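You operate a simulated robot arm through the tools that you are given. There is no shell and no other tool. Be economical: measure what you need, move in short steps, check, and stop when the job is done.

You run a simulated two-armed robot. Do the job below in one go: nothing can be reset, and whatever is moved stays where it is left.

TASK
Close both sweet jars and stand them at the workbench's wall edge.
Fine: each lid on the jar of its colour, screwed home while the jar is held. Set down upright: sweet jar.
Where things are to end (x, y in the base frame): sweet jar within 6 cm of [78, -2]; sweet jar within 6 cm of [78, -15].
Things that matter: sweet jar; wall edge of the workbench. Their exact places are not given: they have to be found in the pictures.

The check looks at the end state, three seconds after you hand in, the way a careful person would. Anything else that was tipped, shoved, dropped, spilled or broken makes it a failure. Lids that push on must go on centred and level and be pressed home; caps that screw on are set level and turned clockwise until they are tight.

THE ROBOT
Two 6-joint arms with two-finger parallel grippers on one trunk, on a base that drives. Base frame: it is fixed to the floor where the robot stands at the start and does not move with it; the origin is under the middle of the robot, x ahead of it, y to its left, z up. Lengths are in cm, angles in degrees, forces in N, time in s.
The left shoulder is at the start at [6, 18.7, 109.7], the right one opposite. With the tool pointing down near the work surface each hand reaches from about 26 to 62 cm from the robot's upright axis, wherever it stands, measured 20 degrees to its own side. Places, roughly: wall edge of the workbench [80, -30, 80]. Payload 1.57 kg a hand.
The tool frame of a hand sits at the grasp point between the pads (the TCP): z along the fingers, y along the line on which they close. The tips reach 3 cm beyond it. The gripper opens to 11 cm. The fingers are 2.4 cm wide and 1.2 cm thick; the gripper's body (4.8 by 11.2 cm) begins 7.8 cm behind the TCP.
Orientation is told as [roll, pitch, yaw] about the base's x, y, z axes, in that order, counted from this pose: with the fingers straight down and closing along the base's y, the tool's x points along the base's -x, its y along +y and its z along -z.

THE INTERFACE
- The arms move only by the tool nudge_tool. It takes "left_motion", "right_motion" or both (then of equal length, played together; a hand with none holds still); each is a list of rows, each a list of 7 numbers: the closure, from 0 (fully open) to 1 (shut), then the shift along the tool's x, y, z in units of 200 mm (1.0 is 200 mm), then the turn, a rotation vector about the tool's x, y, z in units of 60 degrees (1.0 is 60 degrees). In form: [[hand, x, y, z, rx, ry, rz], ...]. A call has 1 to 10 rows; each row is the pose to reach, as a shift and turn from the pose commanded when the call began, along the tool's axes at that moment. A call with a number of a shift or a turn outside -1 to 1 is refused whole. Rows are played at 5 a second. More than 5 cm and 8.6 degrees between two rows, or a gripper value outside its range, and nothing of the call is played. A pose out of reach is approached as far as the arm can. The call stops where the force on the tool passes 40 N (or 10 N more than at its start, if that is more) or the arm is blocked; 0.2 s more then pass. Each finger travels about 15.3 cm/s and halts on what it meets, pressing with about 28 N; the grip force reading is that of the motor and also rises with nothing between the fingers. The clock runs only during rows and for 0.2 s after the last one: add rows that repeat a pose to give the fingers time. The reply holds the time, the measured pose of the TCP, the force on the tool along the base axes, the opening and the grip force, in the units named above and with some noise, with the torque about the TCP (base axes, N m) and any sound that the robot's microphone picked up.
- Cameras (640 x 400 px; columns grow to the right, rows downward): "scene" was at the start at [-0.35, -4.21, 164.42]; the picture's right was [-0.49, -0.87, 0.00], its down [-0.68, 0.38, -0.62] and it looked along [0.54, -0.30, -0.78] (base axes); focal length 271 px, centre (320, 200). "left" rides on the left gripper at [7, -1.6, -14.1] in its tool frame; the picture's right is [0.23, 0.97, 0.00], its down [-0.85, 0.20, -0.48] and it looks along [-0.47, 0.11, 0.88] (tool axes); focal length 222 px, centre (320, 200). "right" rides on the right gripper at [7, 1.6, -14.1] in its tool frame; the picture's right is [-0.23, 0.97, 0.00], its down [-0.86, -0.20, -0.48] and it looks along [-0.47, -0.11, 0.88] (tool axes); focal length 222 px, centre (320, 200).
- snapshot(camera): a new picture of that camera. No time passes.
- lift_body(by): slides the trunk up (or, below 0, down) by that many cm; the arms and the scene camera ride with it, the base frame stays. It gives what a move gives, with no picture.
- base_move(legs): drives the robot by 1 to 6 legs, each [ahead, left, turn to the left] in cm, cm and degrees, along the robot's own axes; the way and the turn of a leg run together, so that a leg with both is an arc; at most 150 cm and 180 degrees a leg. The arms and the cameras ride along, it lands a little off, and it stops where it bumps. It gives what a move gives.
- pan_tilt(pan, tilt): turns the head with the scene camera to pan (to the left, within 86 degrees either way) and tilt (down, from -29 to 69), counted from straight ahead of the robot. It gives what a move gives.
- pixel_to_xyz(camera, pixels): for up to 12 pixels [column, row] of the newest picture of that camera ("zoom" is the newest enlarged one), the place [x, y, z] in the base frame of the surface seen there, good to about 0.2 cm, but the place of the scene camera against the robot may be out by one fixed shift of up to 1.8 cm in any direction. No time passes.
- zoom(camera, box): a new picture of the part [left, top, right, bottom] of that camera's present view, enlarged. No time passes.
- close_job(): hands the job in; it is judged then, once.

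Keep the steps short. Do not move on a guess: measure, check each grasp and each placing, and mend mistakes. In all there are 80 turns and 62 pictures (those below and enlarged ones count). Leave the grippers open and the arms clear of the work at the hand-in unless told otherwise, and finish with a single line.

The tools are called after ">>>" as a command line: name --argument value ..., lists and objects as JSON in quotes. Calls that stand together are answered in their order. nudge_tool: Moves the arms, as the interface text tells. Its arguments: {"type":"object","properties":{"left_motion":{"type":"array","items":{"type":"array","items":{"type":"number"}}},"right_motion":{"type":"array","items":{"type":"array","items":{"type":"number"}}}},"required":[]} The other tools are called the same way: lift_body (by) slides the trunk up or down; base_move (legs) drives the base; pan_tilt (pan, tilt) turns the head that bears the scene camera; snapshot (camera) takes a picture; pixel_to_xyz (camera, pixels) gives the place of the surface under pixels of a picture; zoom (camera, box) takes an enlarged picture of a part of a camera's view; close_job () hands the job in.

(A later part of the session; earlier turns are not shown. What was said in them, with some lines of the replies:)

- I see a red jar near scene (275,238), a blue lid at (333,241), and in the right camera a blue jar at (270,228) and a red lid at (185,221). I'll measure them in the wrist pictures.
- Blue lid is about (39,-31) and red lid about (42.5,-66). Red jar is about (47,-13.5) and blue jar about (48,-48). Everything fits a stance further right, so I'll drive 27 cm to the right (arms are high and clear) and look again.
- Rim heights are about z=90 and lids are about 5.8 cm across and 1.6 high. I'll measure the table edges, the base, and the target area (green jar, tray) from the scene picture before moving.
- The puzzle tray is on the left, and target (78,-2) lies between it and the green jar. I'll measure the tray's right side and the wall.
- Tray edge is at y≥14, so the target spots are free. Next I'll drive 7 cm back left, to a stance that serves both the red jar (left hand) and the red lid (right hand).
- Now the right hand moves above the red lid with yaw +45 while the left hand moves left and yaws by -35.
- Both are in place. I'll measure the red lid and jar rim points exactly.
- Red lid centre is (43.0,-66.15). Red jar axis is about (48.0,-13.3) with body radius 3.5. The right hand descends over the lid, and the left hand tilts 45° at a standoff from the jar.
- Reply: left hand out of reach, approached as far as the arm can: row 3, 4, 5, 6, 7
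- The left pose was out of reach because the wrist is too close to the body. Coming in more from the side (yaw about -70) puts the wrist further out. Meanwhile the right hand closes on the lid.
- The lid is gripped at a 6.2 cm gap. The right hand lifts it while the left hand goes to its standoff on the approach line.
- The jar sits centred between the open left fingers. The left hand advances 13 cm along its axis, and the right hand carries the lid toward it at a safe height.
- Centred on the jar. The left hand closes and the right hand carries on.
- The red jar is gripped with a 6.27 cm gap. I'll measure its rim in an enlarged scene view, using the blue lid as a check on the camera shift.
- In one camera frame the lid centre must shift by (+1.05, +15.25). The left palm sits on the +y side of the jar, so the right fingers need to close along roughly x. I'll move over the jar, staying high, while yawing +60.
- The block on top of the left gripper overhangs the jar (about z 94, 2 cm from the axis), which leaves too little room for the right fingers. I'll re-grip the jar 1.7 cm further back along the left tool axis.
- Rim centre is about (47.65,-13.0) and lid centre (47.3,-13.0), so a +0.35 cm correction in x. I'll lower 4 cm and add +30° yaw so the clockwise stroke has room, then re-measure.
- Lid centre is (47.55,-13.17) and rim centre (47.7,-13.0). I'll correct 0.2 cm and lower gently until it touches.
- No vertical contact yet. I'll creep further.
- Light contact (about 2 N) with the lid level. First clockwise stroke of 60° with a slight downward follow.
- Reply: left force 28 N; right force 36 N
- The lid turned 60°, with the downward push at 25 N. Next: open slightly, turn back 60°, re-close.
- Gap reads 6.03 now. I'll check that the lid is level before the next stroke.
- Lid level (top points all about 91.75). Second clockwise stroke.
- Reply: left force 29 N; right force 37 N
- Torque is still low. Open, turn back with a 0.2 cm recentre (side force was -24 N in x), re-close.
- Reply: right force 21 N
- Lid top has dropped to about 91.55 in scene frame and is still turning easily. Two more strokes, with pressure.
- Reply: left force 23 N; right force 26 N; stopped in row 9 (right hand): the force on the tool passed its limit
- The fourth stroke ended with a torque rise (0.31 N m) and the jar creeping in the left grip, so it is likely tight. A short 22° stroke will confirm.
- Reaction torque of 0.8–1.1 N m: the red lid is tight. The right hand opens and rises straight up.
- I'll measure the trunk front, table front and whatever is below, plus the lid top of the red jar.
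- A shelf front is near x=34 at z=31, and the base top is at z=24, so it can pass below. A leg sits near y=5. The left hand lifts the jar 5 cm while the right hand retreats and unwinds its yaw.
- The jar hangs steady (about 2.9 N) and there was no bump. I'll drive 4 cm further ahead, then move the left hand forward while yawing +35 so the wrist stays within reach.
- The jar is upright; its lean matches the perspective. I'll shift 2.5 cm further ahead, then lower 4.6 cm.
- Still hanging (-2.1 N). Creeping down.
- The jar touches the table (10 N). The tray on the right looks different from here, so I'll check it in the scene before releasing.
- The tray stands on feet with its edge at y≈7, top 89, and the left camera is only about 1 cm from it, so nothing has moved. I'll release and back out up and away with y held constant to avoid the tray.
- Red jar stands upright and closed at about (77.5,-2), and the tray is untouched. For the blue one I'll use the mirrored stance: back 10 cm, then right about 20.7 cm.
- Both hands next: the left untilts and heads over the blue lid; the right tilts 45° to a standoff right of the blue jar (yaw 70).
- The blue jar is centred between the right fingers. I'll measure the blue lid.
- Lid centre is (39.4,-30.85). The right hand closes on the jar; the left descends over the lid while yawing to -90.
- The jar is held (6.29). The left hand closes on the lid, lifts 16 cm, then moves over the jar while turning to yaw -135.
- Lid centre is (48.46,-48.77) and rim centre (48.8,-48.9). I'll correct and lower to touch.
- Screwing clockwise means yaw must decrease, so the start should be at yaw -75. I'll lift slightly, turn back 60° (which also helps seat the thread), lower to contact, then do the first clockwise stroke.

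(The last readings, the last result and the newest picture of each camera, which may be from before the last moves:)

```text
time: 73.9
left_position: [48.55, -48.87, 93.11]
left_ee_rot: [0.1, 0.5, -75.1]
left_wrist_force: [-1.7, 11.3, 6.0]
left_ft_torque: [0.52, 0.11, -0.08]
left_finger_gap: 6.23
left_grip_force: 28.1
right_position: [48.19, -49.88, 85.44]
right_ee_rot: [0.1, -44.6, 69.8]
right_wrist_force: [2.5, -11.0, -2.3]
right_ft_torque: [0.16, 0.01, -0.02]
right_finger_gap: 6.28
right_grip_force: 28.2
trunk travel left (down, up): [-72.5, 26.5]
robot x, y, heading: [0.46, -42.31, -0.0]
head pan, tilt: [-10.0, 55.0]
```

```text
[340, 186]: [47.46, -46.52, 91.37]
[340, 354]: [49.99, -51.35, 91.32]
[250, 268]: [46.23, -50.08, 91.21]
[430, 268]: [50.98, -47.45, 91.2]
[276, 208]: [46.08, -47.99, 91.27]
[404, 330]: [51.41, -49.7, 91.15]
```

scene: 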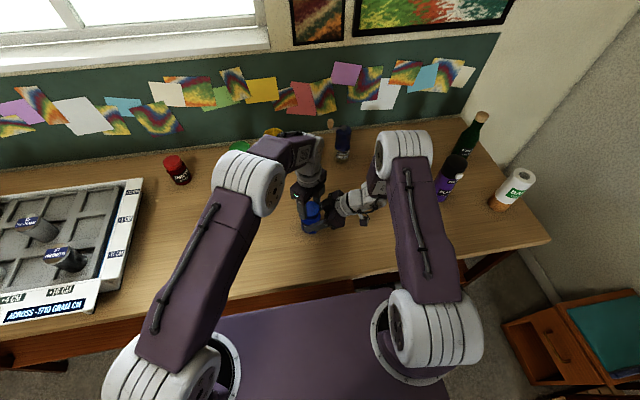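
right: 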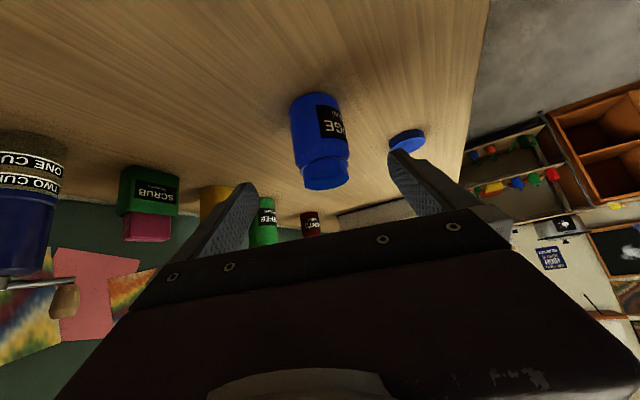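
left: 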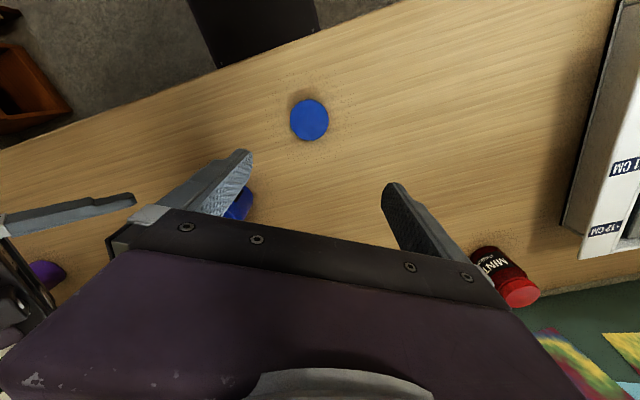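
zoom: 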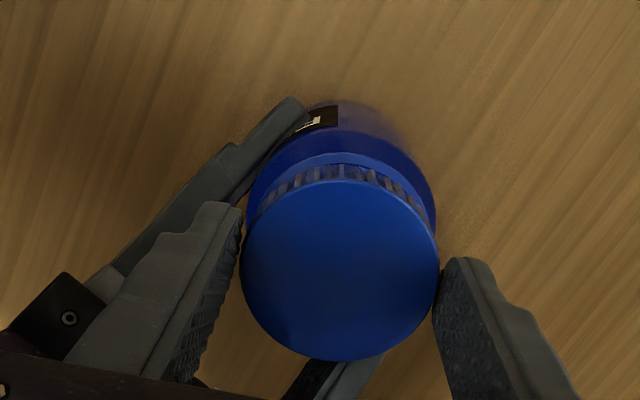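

Lid centre (48.7,-48.85) matches the jar (48.8,-48.9), with contact at 6 N. First clockwise stroke, easing +0.1 cm in y.

>>> nudge_tool --left_motion '[[1, 0.004, 0.001, 0.004, 0, 0, 0.0], [1, 0.004, 0.001, 0.006, 0, 0, 0.125], [1, 0.004, 0.001, 0.008, 0, 0, 0.25], [1, 0.004, 0.001, 0.01, 0, 0, 0.375], [1, 0.004, 0.001, 0.012, 0, 0, 0.5], [1, 0.004, 0.001, 0.014, 0, 0, 0.625], [1, 0.004, 0.001, 0.016, 0, 0, 0.75], [1, 0.004, 0.001, 0.018, 0, 0, 0.875], [1, 0.004, 0.001, 0.02, 0, 0, 1.0]]'

>>> nudge_tool --left_motion '[[0.27, 0, 0, 0, 0, 0, 0], [0.27, 0, 0, 0, 0, 0, -0.142], [0.27, 0, 0, 0, 0, 0, -0.285], [0.27, 0, 0, 0, 0, 0, -0.428], [0.27, 0, 0, 0, 0, 0, -0.571], [0.27, 0, 0, 0, 0, 0, -0.714], [0.27, 0, 0, 0, 0, 0, -0.857], [0.27, 0, 0, 0, 0, 0, -1.0], [1, 0, 0, 0, 0, 0, -1.0], [1, 0, 0, 0, 0, 0, -1.0]]'

>>> zoom --camera "left" --box '[240, 80, 384, 230]'

>>> pixel_to_xyz --camera "zoom" --pixels '[[340, 190], [340, 350], [255, 268], [425, 268], [280, 212], [400, 326]]'

```text
time: 75.9
left_position: [48.77, -48.76, 92.81]
left_ee_rot: [-0.3, 0.3, -135.1]
left_wrist_force: [-3.6, 9.2, 11.9]
left_ft_torque: [0.2, 0.11, -0.01]
left_finger_gap: 6.22
left_grip_force: 28.4
right_position: [48.38, -49.93, 85.52]
right_ee_rot: [0.1, -44.6, 69.9]
right_wrist_force: [7.3, -9.2, -4.6]
right_ft_torque: [0.14, 0.06, -0.02]
right_finger_gap: 6.27
right_grip_force: 28.2
trunk travel left (down, up): [-72.5, 26.5]
robot x, y, heading: [0.75, -42.25, -0.3]
head pan, tilt: [-10.0, 55.0]
```

```text
time: 78.1
left_position: [48.72, -48.92, 92.76]
left_ee_rot: [0.0, 0.4, -74.9]
left_wrist_force: [-9.8, -1.5, 3.0]
left_ft_torque: [-0.14, 0.18, 0.03]
left_finger_gap: 6.05
left_grip_force: 28.5
right_position: [48.34, -49.89, 85.52]
right_ee_rot: [0.2, -44.7, 69.9]
right_wrist_force: [9.5, 2.3, -3.3]
right_ft_torque: [-0.18, 0.58, -0.11]
right_finger_gap: 6.27
right_grip_force: 28.2
trunk travel left (down, up): [-72.5, 26.5]
robot x, y, heading: [0.66, -42.3, -0.4]
head pan, tilt: [-10.0, 55.0]
```

```text
2.67 times, centred on (312, 155) of left
```

zoom: 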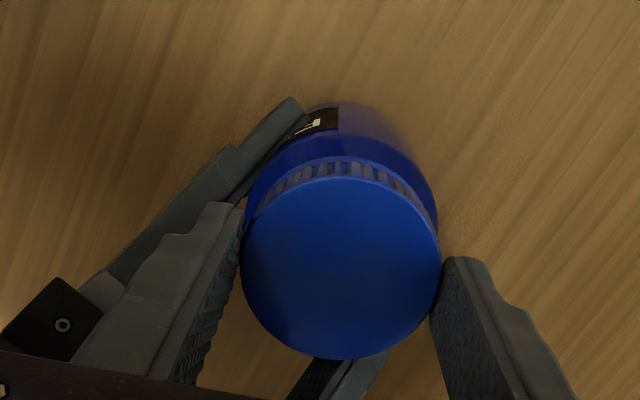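

```text
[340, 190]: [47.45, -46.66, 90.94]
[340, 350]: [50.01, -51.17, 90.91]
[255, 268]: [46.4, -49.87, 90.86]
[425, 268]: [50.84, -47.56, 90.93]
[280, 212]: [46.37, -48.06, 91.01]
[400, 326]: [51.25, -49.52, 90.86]
```

Level at 90.9, the same course as the red jar. Strokes two and three follow, with a re-grip between.

>>> nudge_tool --left_motion '[[1, 0, 0, 0.003, 0, 0, 0.0], [1, 0, 0, 0.004, 0, 0, 0.125], [1, 0, 0, 0.005, 0, 0, 0.25], [1, 0, 0, 0.006, 0, 0, 0.375], [1, 0, 0, 0.008, 0, 0, 0.5], [1, 0, 0, 0.009, 0, 0, 0.625], [1, 0, 0, 0.01, 0, 0, 0.75], [1, 0, 0, 0.011, 0, 0, 0.875], [1, 0, 0, 0.012, 0, 0, 1.0]]'

>>> nudge_tool --left_motion '[[0.27, 0, 0, 0, 0, 0, 0], [0.27, 0, 0, 0, 0, 0, -0.142], [0.27, 0, 0, 0, 0, 0, -0.285], [0.27, 0, 0, 0, 0, 0, -0.428], [0.27, 0, 0, 0, 0, 0, -0.571], [0.27, 0, 0, 0, 0, 0, -0.714], [0.27, 0, 0, 0, 0, 0, -0.857], [0.27, 0, 0, 0, 0, 0, -1.0], [1, 0, 0, 0, 0, 0, -1.0], [1, 0, 0, 0, 0, 0, -1.0]]'

>>> nudge_tool --left_motion '[[1, 0, 0, 0.002, 0, 0, 0.0], [1, 0, 0, 0.003, 0, 0, 0.125], [1, 0, 0, 0.004, 0, 0, 0.25], [1, 0, 0, 0.005, 0, 0, 0.375], [1, 0, 0, 0.006, 0, 0, 0.5], [1, 0, 0, 0.007, 0, 0, 0.625], [1, 0, 0, 0.008, 0, 0, 0.75], [1, 0, 0, 0.009, 0, 0, 0.875], [1, 0, 0, 0.01, 0, 0, 1.0]]'

```text
time: 80.1
left_position: [48.68, -48.79, 92.48]
left_ee_rot: [-0.3, 0.3, -135.1]
left_wrist_force: [-14.9, -0.7, 24.8]
left_ft_torque: [-0.06, 0.47, 0.03]
left_finger_gap: 6.01
left_grip_force: 28.4
right_position: [48.35, -49.94, 85.43]
right_ee_rot: [0.0, -44.6, 69.9]
right_wrist_force: [19.8, -1.0, -14.0]
right_ft_torque: [-0.46, 0.33, -0.08]
right_finger_gap: 6.27
right_grip_force: 28.4
trunk travel left (down, up): [-72.5, 26.5]
robot x, y, heading: [0.66, -42.36, -0.3]
head pan, tilt: [-10.0, 55.0]
```

```text
time: 82.3
left_position: [48.74, -48.84, 92.4]
left_ee_rot: [0.0, 0.5, -74.9]
left_wrist_force: [-4.8, 11.0, 0.2]
left_ft_torque: [0.34, 0.12, 0.0]
left_finger_gap: 6.09
left_grip_force: 27.9
right_position: [48.26, -49.93, 85.53]
right_ee_rot: [0.0, -44.7, 69.8]
right_wrist_force: [3.5, -11.5, 2.1]
right_ft_torque: [0.28, 0.33, -0.12]
right_finger_gap: 6.28
right_grip_force: 28.4
trunk travel left (down, up): [-72.5, 26.5]
robot x, y, heading: [0.64, -41.8, -0.2]
head pan, tilt: [-10.0, 55.0]
```

```text
time: 84.3
left_position: [48.85, -48.78, 92.31]
left_ee_rot: [-0.3, 0.4, -135.2]
left_wrist_force: [1.0, 15.6, 7.0]
left_ft_torque: [0.43, -0.19, -0.02]
left_finger_gap: 6.06
left_grip_force: 27.8
right_position: [48.35, -49.92, 85.45]
right_ee_rot: [0.2, -44.8, 70.0]
right_wrist_force: [3.4, -18.0, 3.6]
right_ft_torque: [0.31, -0.01, -0.02]
right_finger_gap: 6.29
right_grip_force: 28.8
trunk travel left (down, up): [-72.5, 26.5]
robot x, y, heading: [0.81, -42.21, -0.4]
head pan, tilt: [-10.0, 55.0]
```

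Turning smoothly. Strokes four and five follow, with re-grips.

>>> nudge_tool --left_motion '[[0.27, 0, 0, 0, 0, 0, 0], [0.27, 0, 0, 0, 0, 0, -0.142], [0.27, 0, 0, 0, 0, 0, -0.285], [0.27, 0, 0, 0, 0, 0, -0.428], [0.27, 0, 0, 0, 0, 0, -0.571], [0.27, 0, 0, 0, 0, 0, -0.714], [0.27, 0, 0, 0, 0, 0, -0.857], [0.27, 0, 0, 0, 0, 0, -1.0], [1, 0, 0, 0, 0, 0, -1.0], [1, 0, 0, 0, 0, 0, -1.0]]'

>>> nudge_tool --left_motion '[[1, 0, 0, 0.002, 0, 0, 0.0], [1, 0, 0, 0.003, 0, 0, 0.125], [1, 0, 0, 0.004, 0, 0, 0.25], [1, 0, 0, 0.005, 0, 0, 0.375], [1, 0, 0, 0.006, 0, 0, 0.5], [1, 0, 0, 0.007, 0, 0, 0.625], [1, 0, 0, 0.008, 0, 0, 0.75], [1, 0, 0, 0.009, 0, 0, 0.875], [1, 0, 0, 0.01, 0, 0, 1.0]]'

```text
time: 86.5
left_position: [48.55, -48.78, 92.17]
left_ee_rot: [0.0, 0.6, -74.9]
left_wrist_force: [-12.0, 17.4, 4.2]
left_ft_torque: [0.51, 0.16, -0.02]
left_finger_gap: 6.21
left_grip_force: 28.5
right_position: [48.36, -50.04, 85.63]
right_ee_rot: [0.0, -44.7, 69.8]
right_wrist_force: [11.1, -18.9, -1.2]
right_ft_torque: [0.46, 0.63, -0.24]
right_finger_gap: 6.27
right_grip_force: 28.3
trunk travel left (down, up): [-72.5, 26.5]
robot x, y, heading: [0.79, -42.27, -0.2]
head pan, tilt: [-10.0, 55.0]
```

```text
time: 88.5
left_position: [48.76, -48.88, 92.12]
left_ee_rot: [-0.1, 0.3, -135.1]
left_wrist_force: [1.0, 18.3, 8.3]
left_ft_torque: [0.7, 0.05, -0.02]
left_finger_gap: 6.18
left_grip_force: 27.7
right_position: [48.4, -49.99, 85.51]
right_ee_rot: [0.1, -44.7, 69.9]
right_wrist_force: [4.5, -18.0, 3.6]
right_ft_torque: [0.13, -0.35, 0.06]
right_finger_gap: 6.24
right_grip_force: 27.5
trunk travel left (down, up): [-72.5, 26.5]
robot x, y, heading: [0.59, -42.48, -0.1]
head pan, tilt: [-10.0, 55.0]
```

240° so far (the red one tightened near 300°). Re-grip and stroke again, watching the torque.

>>> nudge_tool --left_motion '[[0.27, 0, 0, 0, 0, 0, 0], [0.27, 0, 0, 0, 0, 0, -0.142], [0.27, 0, 0, 0, 0, 0, -0.285], [0.27, 0, 0, 0, 0, 0, -0.428], [0.27, 0, 0, 0, 0, 0, -0.571], [0.27, 0, 0, 0, 0, 0, -0.714], [0.27, 0, 0, 0, 0, 0, -0.857], [0.27, 0, 0, 0, 0, 0, -1.0], [1, 0, 0, 0, 0, 0, -1.0], [1, 0, 0, 0, 0, 0, -1.0]]'

>>> nudge_tool --left_motion '[[1, 0, 0, 0, 0, 0, 0.1], [1, 0, 0, 0.001, 0, 0, 0.2], [1, 0, 0, 0.002, 0, 0, 0.3], [1, 0, 0, 0.003, 0, 0, 0.4], [1, 0, 0, 0.004, 0, 0, 0.5], [1, 0, 0, 0.004, 0, 0, 0.6], [1, 0, 0, 0.005, 0, 0, 0.7], [1, 0, 0, 0.005, 0, 0, 0.75]]'

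```text
time: 90.4
left_position: [48.42, -48.2, 92.07]
left_ee_rot: [-0.4, 1.3, -75.3]
left_wrist_force: [13.7, 8.7, -1.0]
left_ft_torque: [0.33, -0.28, 0.18]
left_finger_gap: 6.04
left_grip_force: 27.8
right_position: [48.46, -50.25, 85.43]
right_ee_rot: [-0.4, -44.3, 69.8]
right_wrist_force: [-15.2, -6.3, 12.1]
right_ft_torque: [0.35, -0.27, 0.1]
right_finger_gap: 6.26
right_grip_force: 27.8
trunk travel left (down, up): [-72.5, 26.5]
robot x, y, heading: [0.41, -42.22, -0.1]
head pan, tilt: [-10.0, 55.0]
stopped in row 9 (left hand): the force on the tool passed its limit (the readings are from after the stop); the commanded pose is now the measured one
```

```text
time: 91.5
left_position: [48.76, -48.39, 92.0]
left_ee_rot: [-0.3, 0.9, -102.5]
left_wrist_force: [4.6, 0.5, 2.0]
left_ft_torque: [0.32, 0.57, 0.03]
left_finger_gap: 5.99
left_grip_force: 28.4
right_position: [48.28, -50.36, 85.19]
right_ee_rot: [-0.2, -44.3, 70.0]
right_wrist_force: [-4.4, 2.6, 1.8]
right_ft_torque: [-0.12, -0.68, 0.0]
right_finger_gap: 6.29
right_grip_force: 27.8
trunk travel left (down, up): [-72.5, 26.5]
robot x, y, heading: [0.38, -42.33, -0.4]
head pan, tilt: [-10.0, 55.0]
stopped in row 5 (left hand): the force on the tool passed its limit (the readings are from after the stop); the commanded pose is now the measured one
```

Both stops came from side force rather than torque, with a small shift of the hands. I'll look before going on.

>>> zoom --camera "left" --box '[200, 60, 440, 230]'

>>> pixel_to_xyz --camera "zoom" --pixels '[[320, 200], [320, 280], [260, 240], [390, 240], [280, 190], [370, 280], [320, 240]]'

>>> zoom --camera "scene" --box '[270, 130, 398, 240]'

```text
2.35 times, centred on (320, 145) of left
```

zoom: 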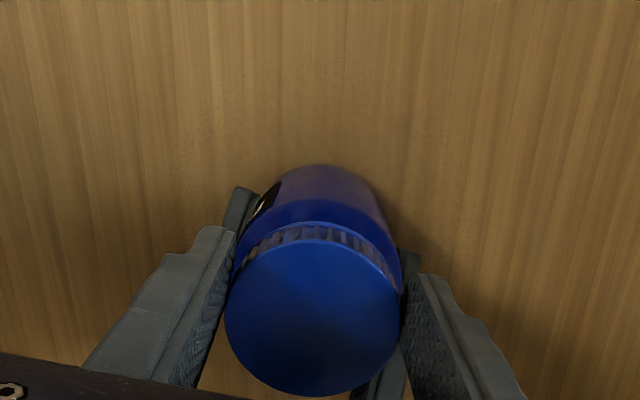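

```text
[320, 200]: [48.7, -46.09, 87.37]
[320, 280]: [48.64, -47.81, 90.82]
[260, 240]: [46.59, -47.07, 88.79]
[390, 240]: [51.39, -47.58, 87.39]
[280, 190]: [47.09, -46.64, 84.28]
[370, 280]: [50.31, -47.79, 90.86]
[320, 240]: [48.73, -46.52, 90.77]
```

```text
3.64 times, centred on (334, 185) of scene
```

zoom: 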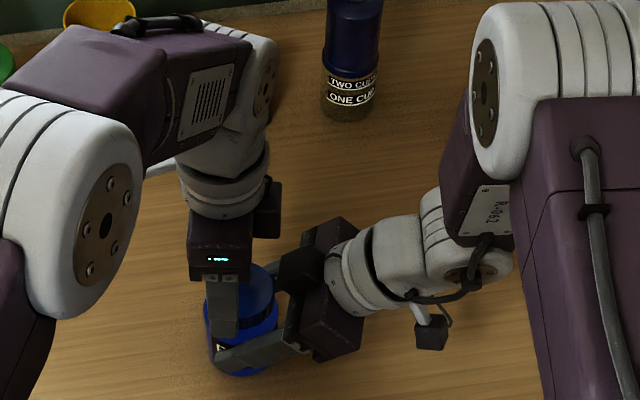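

The left hand has shifted about 0.5 cm off the lid centre. I'll open and measure lid and jar again.

>>> nudge_tool --left_motion '[[0.2, 0, 0, 0, 0, 0, 0], [0.2, 0, 0, 0, 0, 0, 0], [0.2, 0, 0, 0, 0, 0, 0]]'

>>> zoom --camera "left" --box '[240, 100, 400, 250]'

>>> pixel_to_xyz --camera "zoom" --pixels '[[260, 195], [340, 195], [215, 250], [385, 250], [300, 240], [300, 330], [230, 300], [375, 300], [300, 180], [300, 130]]'

```text
time: 92.3
left_position: [48.74, -48.32, 92.0]
left_ee_rot: [-0.5, 0.8, -102.6]
left_wrist_force: [0.0, -0.1, -0.2]
left_ft_torque: [-0.02, 0.02, -0.02]
left_finger_gap: 8.79
left_grip_force: 0.0
right_position: [48.49, -50.25, 85.28]
right_ee_rot: [-0.2, -44.2, 69.8]
right_wrist_force: [-0.6, 0.2, 0.2]
right_ft_torque: [-0.02, 0.09, 0.02]
right_finger_gap: 6.27
right_grip_force: 27.9
trunk travel left (down, up): [-72.5, 26.5]
robot x, y, heading: [0.43, -42.09, -0.3]
head pan, tilt: [-10.0, 55.0]
```

```text
2.67 times, centred on (320, 175) of left
```

zoom: 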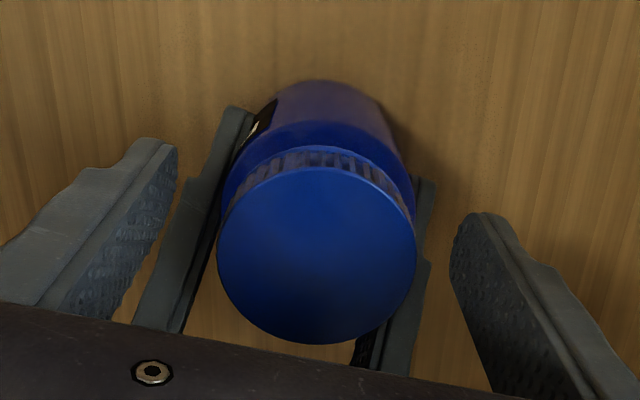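

```text
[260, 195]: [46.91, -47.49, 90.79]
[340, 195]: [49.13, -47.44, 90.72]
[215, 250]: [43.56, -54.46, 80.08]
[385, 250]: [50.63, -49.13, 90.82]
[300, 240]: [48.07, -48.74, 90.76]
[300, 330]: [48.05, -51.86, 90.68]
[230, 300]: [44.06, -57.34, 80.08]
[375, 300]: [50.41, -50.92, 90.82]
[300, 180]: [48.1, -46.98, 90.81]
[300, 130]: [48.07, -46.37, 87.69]
```

The lid is level at 90.8, with centre now at (48.5,-49.4). I'll re-centre the left hand there, re-grip, and turn clockwise 32° to test tightness.

>>> nudge_tool --left_motion '[[0.2, -0.03, 0, 0, 0, 0, 0], [0.2, -0.055, 0, 0, 0, 0, 0], [0.2, -0.055, 0, 0, 0, 0, 0], [0.6, -0.055, 0, 0, 0, 0, 0], [1, -0.055, 0, 0, 0, 0, 0], [1, -0.055, 0, 0, 0, 0, 0]]'

>>> nudge_tool --left_motion '[[1, 0, 0, 0.001, 0, 0, 0.08], [1, 0, 0, 0.001, 0, 0, 0.16], [1, 0, 0, 0.001, 0, 0, 0.24], [1, 0, 0, 0.001, 0, 0, 0.32], [1, 0, 0, 0.001, 0, 0, 0.4], [1, 0, 0, 0.001, 0, 0, 0.48], [1, 0, 0, 0.001, 0, 0, 0.53]]'

```text
time: 93.7
left_position: [48.42, -49.66, 92.19]
left_ee_rot: [-0.3, 0.7, -102.5]
left_wrist_force: [18.1, 0.1, -6.3]
left_ft_torque: [0.02, -0.54, 0.0]
left_finger_gap: 6.04
left_grip_force: 27.7
right_position: [48.28, -50.11, 85.28]
right_ee_rot: [0.0, -44.2, 70.0]
right_wrist_force: [-16.9, -0.1, 9.3]
right_ft_torque: [-0.03, -0.69, 0.15]
right_finger_gap: 6.27
right_grip_force: 27.7
trunk travel left (down, up): [-72.5, 26.5]
robot x, y, heading: [0.53, -42.28, -0.4]
head pan, tilt: [-10.0, 55.0]
```

```text
time: 95.3
left_position: [48.65, -49.57, 92.0]
left_ee_rot: [-0.2, 0.7, -134.5]
left_wrist_force: [29.5, -9.1, -2.3]
left_ft_torque: [-0.23, -1.04, 1.08]
left_finger_gap: 6.25
left_grip_force: 27.9
right_position: [48.21, -50.2, 85.3]
right_ee_rot: [0.0, -44.2, 69.8]
right_wrist_force: [-28.9, 10.8, 6.4]
right_ft_torque: [-0.34, -0.87, -0.83]
right_finger_gap: 6.67
right_grip_force: 27.9
trunk travel left (down, up): [-72.5, 26.5]
robot x, y, heading: [0.77, -42.42, -0.2]
head pan, tilt: [-10.0, 55.0]
```

Torque of 1.08 N m: the blue lid is tight, as the red one was. The left hand opens and rises straight up.

>>> nudge_tool --left_motion '[[0.2, 0, 0, 0, 0, 0, 0], [0.2, 0, 0, 0, 0, 0, 0], [0.2, 0, 0, -0.1, 0, 0, 0], [0.2, 0, 0, -0.25, 0, 0, 0], [0.2, 0, 0, -0.45, 0, 0, 0], [0.2, 0, 0, -0.65, 0, 0, 0], [0.2, 0, 0, -0.8, 0, 0, 0]]'

>>> snapshot --camera "right"

```text
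time: 96.9
left_position: [48.39, -49.72, 108.03]
left_ee_rot: [-0.9, 0.4, -134.3]
left_wrist_force: [0.0, -0.1, -0.2]
left_ft_torque: [0.05, 0.0, -0.02]
left_finger_gap: 8.8
left_grip_force: 0.1
right_position: [48.31, -50.27, 85.2]
right_ee_rot: [-0.2, -44.2, 69.8]
right_wrist_force: [-0.8, 0.0, 1.6]
right_ft_torque: [-0.07, 0.08, -0.05]
right_finger_gap: 6.49
right_grip_force: 27.9
trunk travel left (down, up): [-72.5, 26.5]
robot x, y, heading: [0.98, -42.14, -0.3]
head pan, tilt: [-10.0, 55.0]
```

```text
9 pictures are left
```

right: 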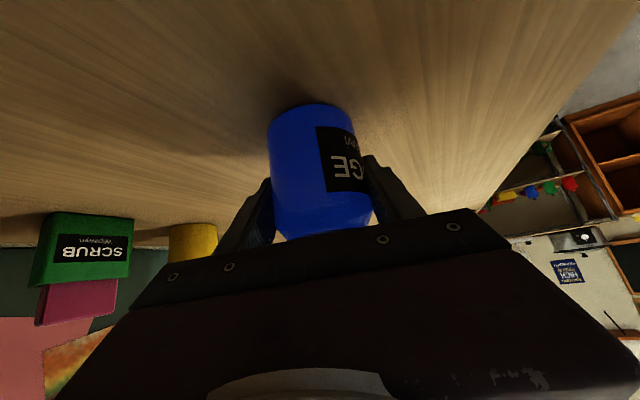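

The right gap is 6.49, so the jar sits slightly off in the grip. I'll open and re-close the right hand so the jar settles, while the left retreats and unwinds.

>>> nudge_tool --right_motion '[[0.25, 0, 0, 0, 0, 0, 0], [0.25, 0, 0, 0, 0, 0, 0], [0.25, 0, 0, 0, 0, 0, 0], [0.25, 0, 0, 0, 0, 0, 0], [0.6, 0, 0, 0, 0, 0, 0], [1, 0, 0, 0, 0, 0, 0], [1, 0, 0, 0, 0, 0, 0], [1, 0, 0, 0, 0, 0, 0]]' --left_motion '[[0.2, 0.054, -0.105, 0, 0, 0, -0.125], [0.2, 0.109, -0.211, 0, 0, 0, -0.25], [0.2, 0.163, -0.316, 0, 0, 0, -0.375], [0.2, 0.218, -0.422, 0, 0, 0, -0.5], [0.2, 0.272, -0.527, 0, 0, 0, -0.625], [0.2, 0.326, -0.632, 0, 0, 0, -0.75], [0.2, 0.381, -0.738, 0, 0, 0, -0.875], [0.2, 0.435, -0.843, 0, 0, 0, -1.0]]'

>>> zoom --camera "scene" --box '[240, 130, 400, 250]'

>>> pixel_to_xyz --camera "zoom" --pixels '[[265, 245], [285, 235], [300, 255], [275, 265], [280, 250]]'

```text
time: 98.7
left_position: [42.37, -31.74, 108.39]
left_ee_rot: [0.0, 0.9, -74.2]
left_wrist_force: [0.0, -0.2, 0.5]
left_ft_torque: [-0.02, -0.01, -0.02]
left_finger_gap: 8.8
left_grip_force: 0.0
right_position: [48.34, -50.17, 85.29]
right_ee_rot: [-0.2, -44.1, 69.7]
right_wrist_force: [-0.1, -0.1, -0.1]
right_ft_torque: [0.03, 0.05, -0.02]
right_finger_gap: 6.29
right_grip_force: 27.7
trunk travel left (down, up): [-72.5, 26.5]
robot x, y, heading: [0.82, -42.46, -0.6]
head pan, tilt: [-10.0, 55.0]
```

```text
3.33 times, centred on (320, 190) of scene
```

zoom: 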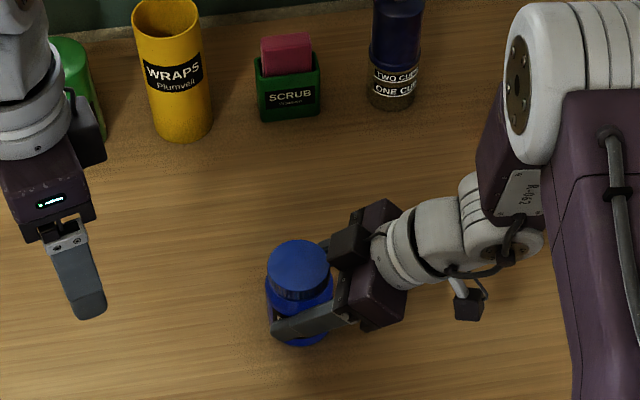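

```text
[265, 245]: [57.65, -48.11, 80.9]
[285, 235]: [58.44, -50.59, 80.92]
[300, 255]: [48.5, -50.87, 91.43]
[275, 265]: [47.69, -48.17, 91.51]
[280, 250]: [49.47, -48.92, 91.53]
```

Now 6.29 with no residual force and a level lid. Lift 5 cm, then drive left 22.5 cm and ahead 11 cm.

>>> nudge_tool --right_motion '[[1, -0.02, 0, -0.02, 0, 0, 0], [1, -0.05, 0, -0.05, 0, 0, 0], [1, -0.1, 0, -0.1, 0, 0, 0], [1, -0.15, 0, -0.15, 0, 0, 0], [1, -0.177, 0, -0.177, 0, 0, 0], [1, -0.177, 0, -0.177, 0, 0, 0]]'

>>> base_move --legs '[[0, 22.3, 0]]'

>>> base_move --legs '[[10.5, 0, 0]]'

```text
time: 100.1
left_position: [42.35, -31.84, 108.28]
left_ee_rot: [0.0, 0.9, -74.3]
left_wrist_force: [0.6, -0.3, -0.5]
left_ft_torque: [-0.02, -0.01, 0.03]
left_finger_gap: 8.78
left_grip_force: 0.0
right_position: [48.32, -50.16, 90.33]
right_ee_rot: [-0.1, -44.2, 69.8]
right_wrist_force: [-0.5, 0.6, -1.9]
right_ft_torque: [-0.04, -0.01, 0.01]
right_finger_gap: 6.24
right_grip_force: 27.4
trunk travel left (down, up): [-72.5, 26.5]
robot x, y, heading: [0.94, -42.83, -0.2]
head pan, tilt: [-10.0, 55.0]
```

```text
time: 101.8
left_position: [42.6, -9.65, 108.3]
left_ee_rot: [0.0, 1.0, -74.3]
left_wrist_force: [0.2, -0.5, 0.1]
left_ft_torque: [0.0, 0.01, 0.03]
left_finger_gap: 8.8
left_grip_force: 0.0
right_position: [48.47, -28.03, 90.2]
right_ee_rot: [-0.1, -44.2, 69.9]
right_wrist_force: [0.1, 0.9, -1.4]
right_ft_torque: [-0.02, -0.03, -0.03]
right_finger_gap: 6.27
right_grip_force: 27.7
trunk travel left (down, up): [-72.5, 26.5]
robot x, y, heading: [0.97, -19.86, -0.3]
head pan, tilt: [-10.0, 55.0]
```

```text
time: 103.0
left_position: [52.71, -9.71, 108.39]
left_ee_rot: [0.1, 0.9, -74.3]
left_wrist_force: [-1.4, -0.2, -0.7]
left_ft_torque: [0.05, -0.01, -0.02]
left_finger_gap: 8.81
left_grip_force: 0.0
right_position: [58.77, -27.94, 90.25]
right_ee_rot: [-0.1, -44.2, 69.9]
right_wrist_force: [-0.4, -0.4, -2.2]
right_ft_torque: [0.0, -0.02, 0.0]
right_finger_gap: 6.26
right_grip_force: 27.9
trunk travel left (down, up): [-72.5, 26.5]
robot x, y, heading: [11.09, -20.34, -0.4]
head pan, tilt: [-10.0, 55.0]
```

Steady, no bump. I'll carry the jar to about (75.5,-15.5) while yawing the right hand to +35, then look.

>>> nudge_tool --right_motion '[[1, -0.085, -0.078, 0.083, 0.058, 0, 0.06], [1, -0.171, -0.157, 0.166, 0.116, 0, 0.119], [1, -0.256, -0.235, 0.249, 0.174, 0, 0.179], [1, -0.341, -0.313, 0.331, 0.233, 0, 0.239], [1, -0.426, -0.391, 0.414, 0.291, 0, 0.299], [1, -0.512, -0.47, 0.497, 0.349, 0, 0.358], [1, -0.597, -0.548, 0.58, 0.407, 0, 0.418], [1, -0.597, -0.548, 0.58, 0.407, 0, 0.418]]'

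>>> snapshot --camera "scene"

>>> snapshot --camera "right"

```text
time: 104.8
left_position: [52.78, -9.71, 108.29]
left_ee_rot: [0.0, 0.9, -74.2]
left_wrist_force: [0.1, -0.3, -0.2]
left_ft_torque: [-0.02, 0.0, -0.02]
left_finger_gap: 8.79
left_grip_force: 0.1
right_position: [74.77, -16.27, 90.21]
right_ee_rot: [-0.1, -44.2, 34.9]
right_wrist_force: [0.1, -0.6, -2.6]
right_ft_torque: [-0.01, 0.02, 0.0]
right_finger_gap: 6.24
right_grip_force: 28.2
trunk travel left (down, up): [-72.5, 26.5]
robot x, y, heading: [11.15, -20.25, -0.5]
head pan, tilt: [-10.0, 55.0]
```

```text
7 pictures are left
```

scene: 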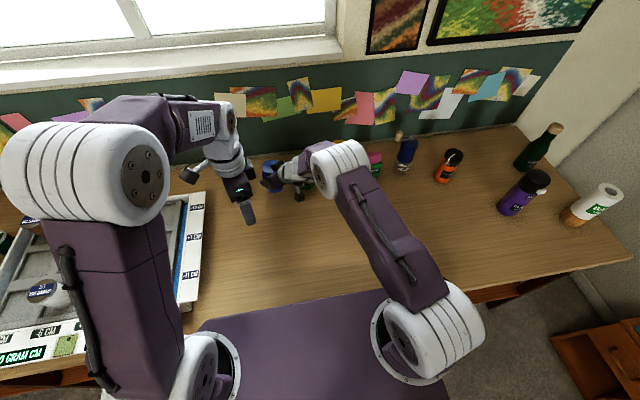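

```text
6 pictures are left
```

right: 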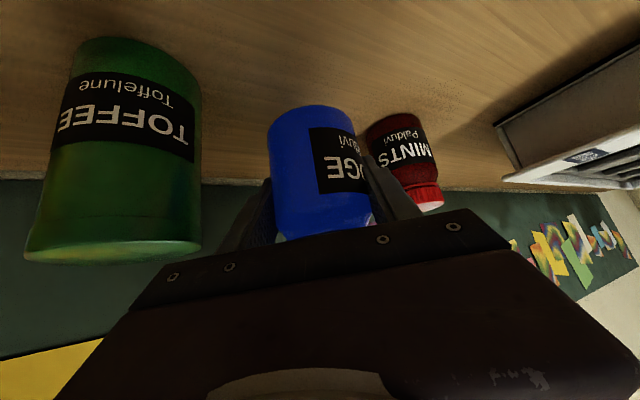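

The green jar is near the right gripper's side. I'll measure it before lowering.

>>> pixel_to_xyz --camera "right" --pixels '[[120, 200], [190, 200], [195, 120], [80, 120], [180, 245], [60, 240], [150, 60], [310, 115], [400, 130], [540, 180]]'

```text
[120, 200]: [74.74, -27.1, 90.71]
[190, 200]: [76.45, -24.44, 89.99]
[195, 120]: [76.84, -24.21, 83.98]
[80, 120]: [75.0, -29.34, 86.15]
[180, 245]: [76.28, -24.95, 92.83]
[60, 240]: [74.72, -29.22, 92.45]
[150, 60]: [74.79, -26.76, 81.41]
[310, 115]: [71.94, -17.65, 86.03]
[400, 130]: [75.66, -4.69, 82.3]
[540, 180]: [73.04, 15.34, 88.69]
```

Clearances are over 2 cm. Lower 4.7 cm, then creep to contact.

>>> nudge_tool --right_motion '[[1, 0.05, 0, 0.051, 0, 0, 0], [1, 0.1, 0, 0.103, 0, 0, 0], [1, 0.14, 0, 0.144, 0, 0, 0], [1, 0.155, 0, 0.159, 0, 0, 0], [1, 0.164, 0, 0.168, 0, 0, 0], [1, 0.168, 0, 0.173, 0, 0, 0], [1, 0.172, 0, 0.177, 0, 0, 0], [1, 0.175, 0, 0.18, 0, 0, 0], [1, 0.175, 0, 0.18, 0, 0, 0]]'

```text
time: 106.8
left_position: [52.72, -9.67, 108.32]
left_ee_rot: [0.0, 0.9, -74.3]
left_wrist_force: [-0.6, -0.1, 0.3]
left_ft_torque: [-0.01, 0.01, -0.02]
left_finger_gap: 8.79
left_grip_force: 0.0
right_position: [74.77, -16.1, 85.27]
right_ee_rot: [-0.1, -44.3, 34.9]
right_wrist_force: [2.7, -0.2, 4.3]
right_ft_torque: [0.07, 0.06, -0.01]
right_finger_gap: 6.24
right_grip_force: 28.2
trunk travel left (down, up): [-72.5, 26.5]
robot x, y, heading: [10.63, -19.99, -0.2]
head pan, tilt: [-10.0, 55.0]
```

Contact at 4 N. Open and back straight out along the tool axis.

>>> nudge_tool --right_motion '[[0.3, 0, 0, 0, 0, 0, 0], [0.1, 0, 0, 0, 0, 0, 0], [0.1, 0, 0, 0, 0, 0, 0], [0.1, 0, 0, -0.1, 0, 0, 0], [0.1, 0, 0, -0.2, 0, 0, 0], [0.1, 0, 0, -0.33, 0, 0, 0], [0.1, 0, 0, -0.5, 0, 0, 0], [0.1, -0.1, 0, -0.65, 0, 0, 0], [0.1, -0.2, 0, -0.8, 0, 0, 0]]'

>>> base_move --legs '[[-14, 0, 0]]'

>>> pan_tilt --pan 10 --tilt 40

>>> snapshot --camera "scene"

```text
time: 108.8
left_position: [52.58, -9.57, 108.4]
left_ee_rot: [0.0, 1.0, -74.4]
left_wrist_force: [-0.3, -0.3, -1.2]
left_ft_torque: [-0.02, -0.02, 0.01]
left_finger_gap: 8.8
left_grip_force: 0.2
right_position: [67.75, -21.0, 99.68]
right_ee_rot: [-0.2, -44.2, 34.8]
right_wrist_force: [-0.4, 0.3, 0.1]
right_ft_torque: [0.01, 0.03, 0.01]
right_finger_gap: 9.89
right_grip_force: 0.0
trunk travel left (down, up): [-72.5, 26.5]
robot x, y, heading: [10.75, -20.48, -0.1]
head pan, tilt: [-10.0, 55.0]
```

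```text
time: 110.1
left_position: [38.92, -9.54, 108.25]
left_ee_rot: [-0.1, 1.0, -74.3]
left_wrist_force: [-0.1, 0.0, -0.7]
left_ft_torque: [-0.01, 0.02, 0.02]
left_finger_gap: 8.8
left_grip_force: 0.1
right_position: [54.0, -20.96, 99.4]
right_ee_rot: [-0.1, -44.2, 34.8]
right_wrist_force: [0.1, -0.7, 0.4]
right_ft_torque: [0.0, 0.02, -0.01]
right_finger_gap: 9.9
right_grip_force: 0.1
trunk travel left (down, up): [-72.5, 26.5]
robot x, y, heading: [-3.19, -20.15, -0.4]
head pan, tilt: [-10.0, 55.0]
```

```text
time: 111.0
left_position: [38.61, -9.57, 108.35]
left_ee_rot: [0.0, 0.9, -74.3]
left_wrist_force: [-0.3, -0.1, -1.1]
left_ft_torque: [0.02, -0.04, 0.01]
left_finger_gap: 8.82
left_grip_force: 0.0
right_position: [53.72, -20.97, 99.61]
right_ee_rot: [-0.1, -44.2, 34.9]
right_wrist_force: [0.9, -0.2, -0.3]
right_ft_torque: [-0.01, -0.01, -0.01]
right_finger_gap: 9.88
right_grip_force: 0.1
trunk travel left (down, up): [-72.5, 26.5]
robot x, y, heading: [-2.65, -20.29, -0.0]
head pan, tilt: [10.0, 40.0]
```

```text
5 pictures are left
```

scene: 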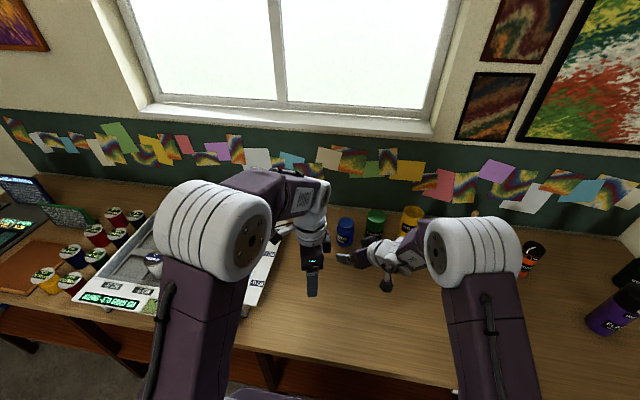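

The blue jar stands at scene (346,232), with red hidden behind the left hand. I'll open both grippers fully and check both jars with the right camera.

>>> nudge_tool --right_motion '[[0, 0, 0, -0.1, 0, 0, 0], [0, 0, 0, -0.15, 0, 0, 0], [0, 0, 0, -0.15, 0, 0, 0]]' --left_motion '[[0, 0, 0, -0.1, 0, 0, 0], [0, 0, 0, -0.15, 0, 0, 0], [0, 0, 0, -0.15, 0, 0, 0]]'

>>> snapshot --camera "right"

```text
time: 111.8
left_position: [38.64, -9.71, 111.31]
left_ee_rot: [-0.1, 1.0, -74.4]
left_wrist_force: [0.9, 0.0, -0.1]
left_ft_torque: [-0.01, -0.01, -0.01]
left_finger_gap: 11.0
left_grip_force: 0.0
right_position: [52.0, -22.09, 101.64]
right_ee_rot: [-0.2, -44.2, 34.9]
right_wrist_force: [0.8, 0.4, 1.0]
right_ft_torque: [0.01, 0.0, 0.02]
right_finger_gap: 11.0
right_grip_force: 0.1
trunk travel left (down, up): [-72.5, 26.5]
robot x, y, heading: [-3.29, -20.19, -0.2]
head pan, tilt: [10.0, 40.0]
```

```text
4 pictures are left
```

right: 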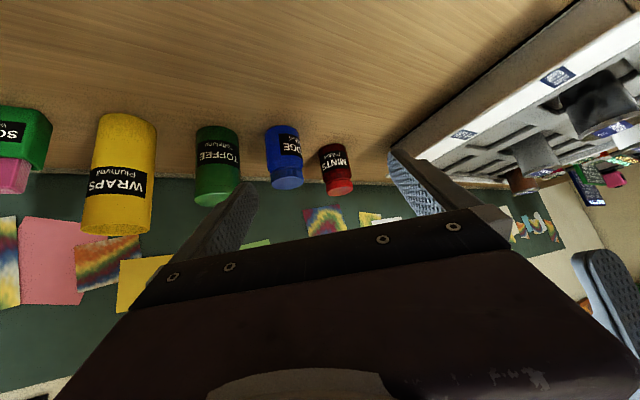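

>>> pixel_to_xyz --camera "right" --pixels '[[283, 135], [285, 160], [287, 183], [335, 150], [338, 170], [341, 188], [215, 140]]'

>>> zoom --camera "right" --box '[170, 90, 410, 240]'

```text
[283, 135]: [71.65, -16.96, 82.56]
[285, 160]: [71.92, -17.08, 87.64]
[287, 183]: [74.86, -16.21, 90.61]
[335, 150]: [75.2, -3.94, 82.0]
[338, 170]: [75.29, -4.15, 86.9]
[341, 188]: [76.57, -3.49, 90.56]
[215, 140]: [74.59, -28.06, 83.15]
```

```text
2.67 times, centred on (290, 165) of right
```

zoom: 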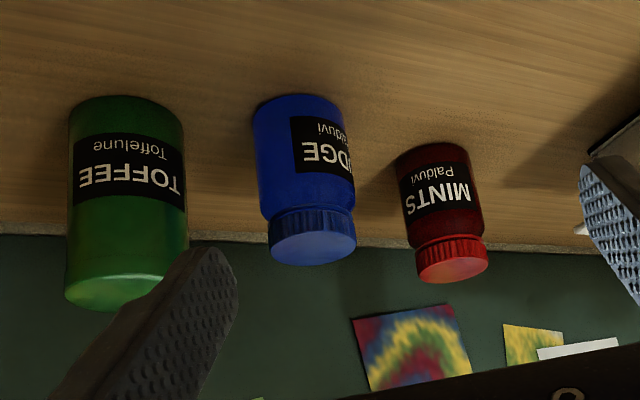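

Both jars are upright with lids level, blue at about (75,-16) and red at about (77.9,-2.6). Both are within tolerance, and the hands are open and clear.

>>> close_job

```text
The job is handed in.
```

Both sweet jars are closed with the lids of their own colour, screwed tight, and stand upright at the wall edge: red at about (77.9, -2.6), blue at about (75, -16).
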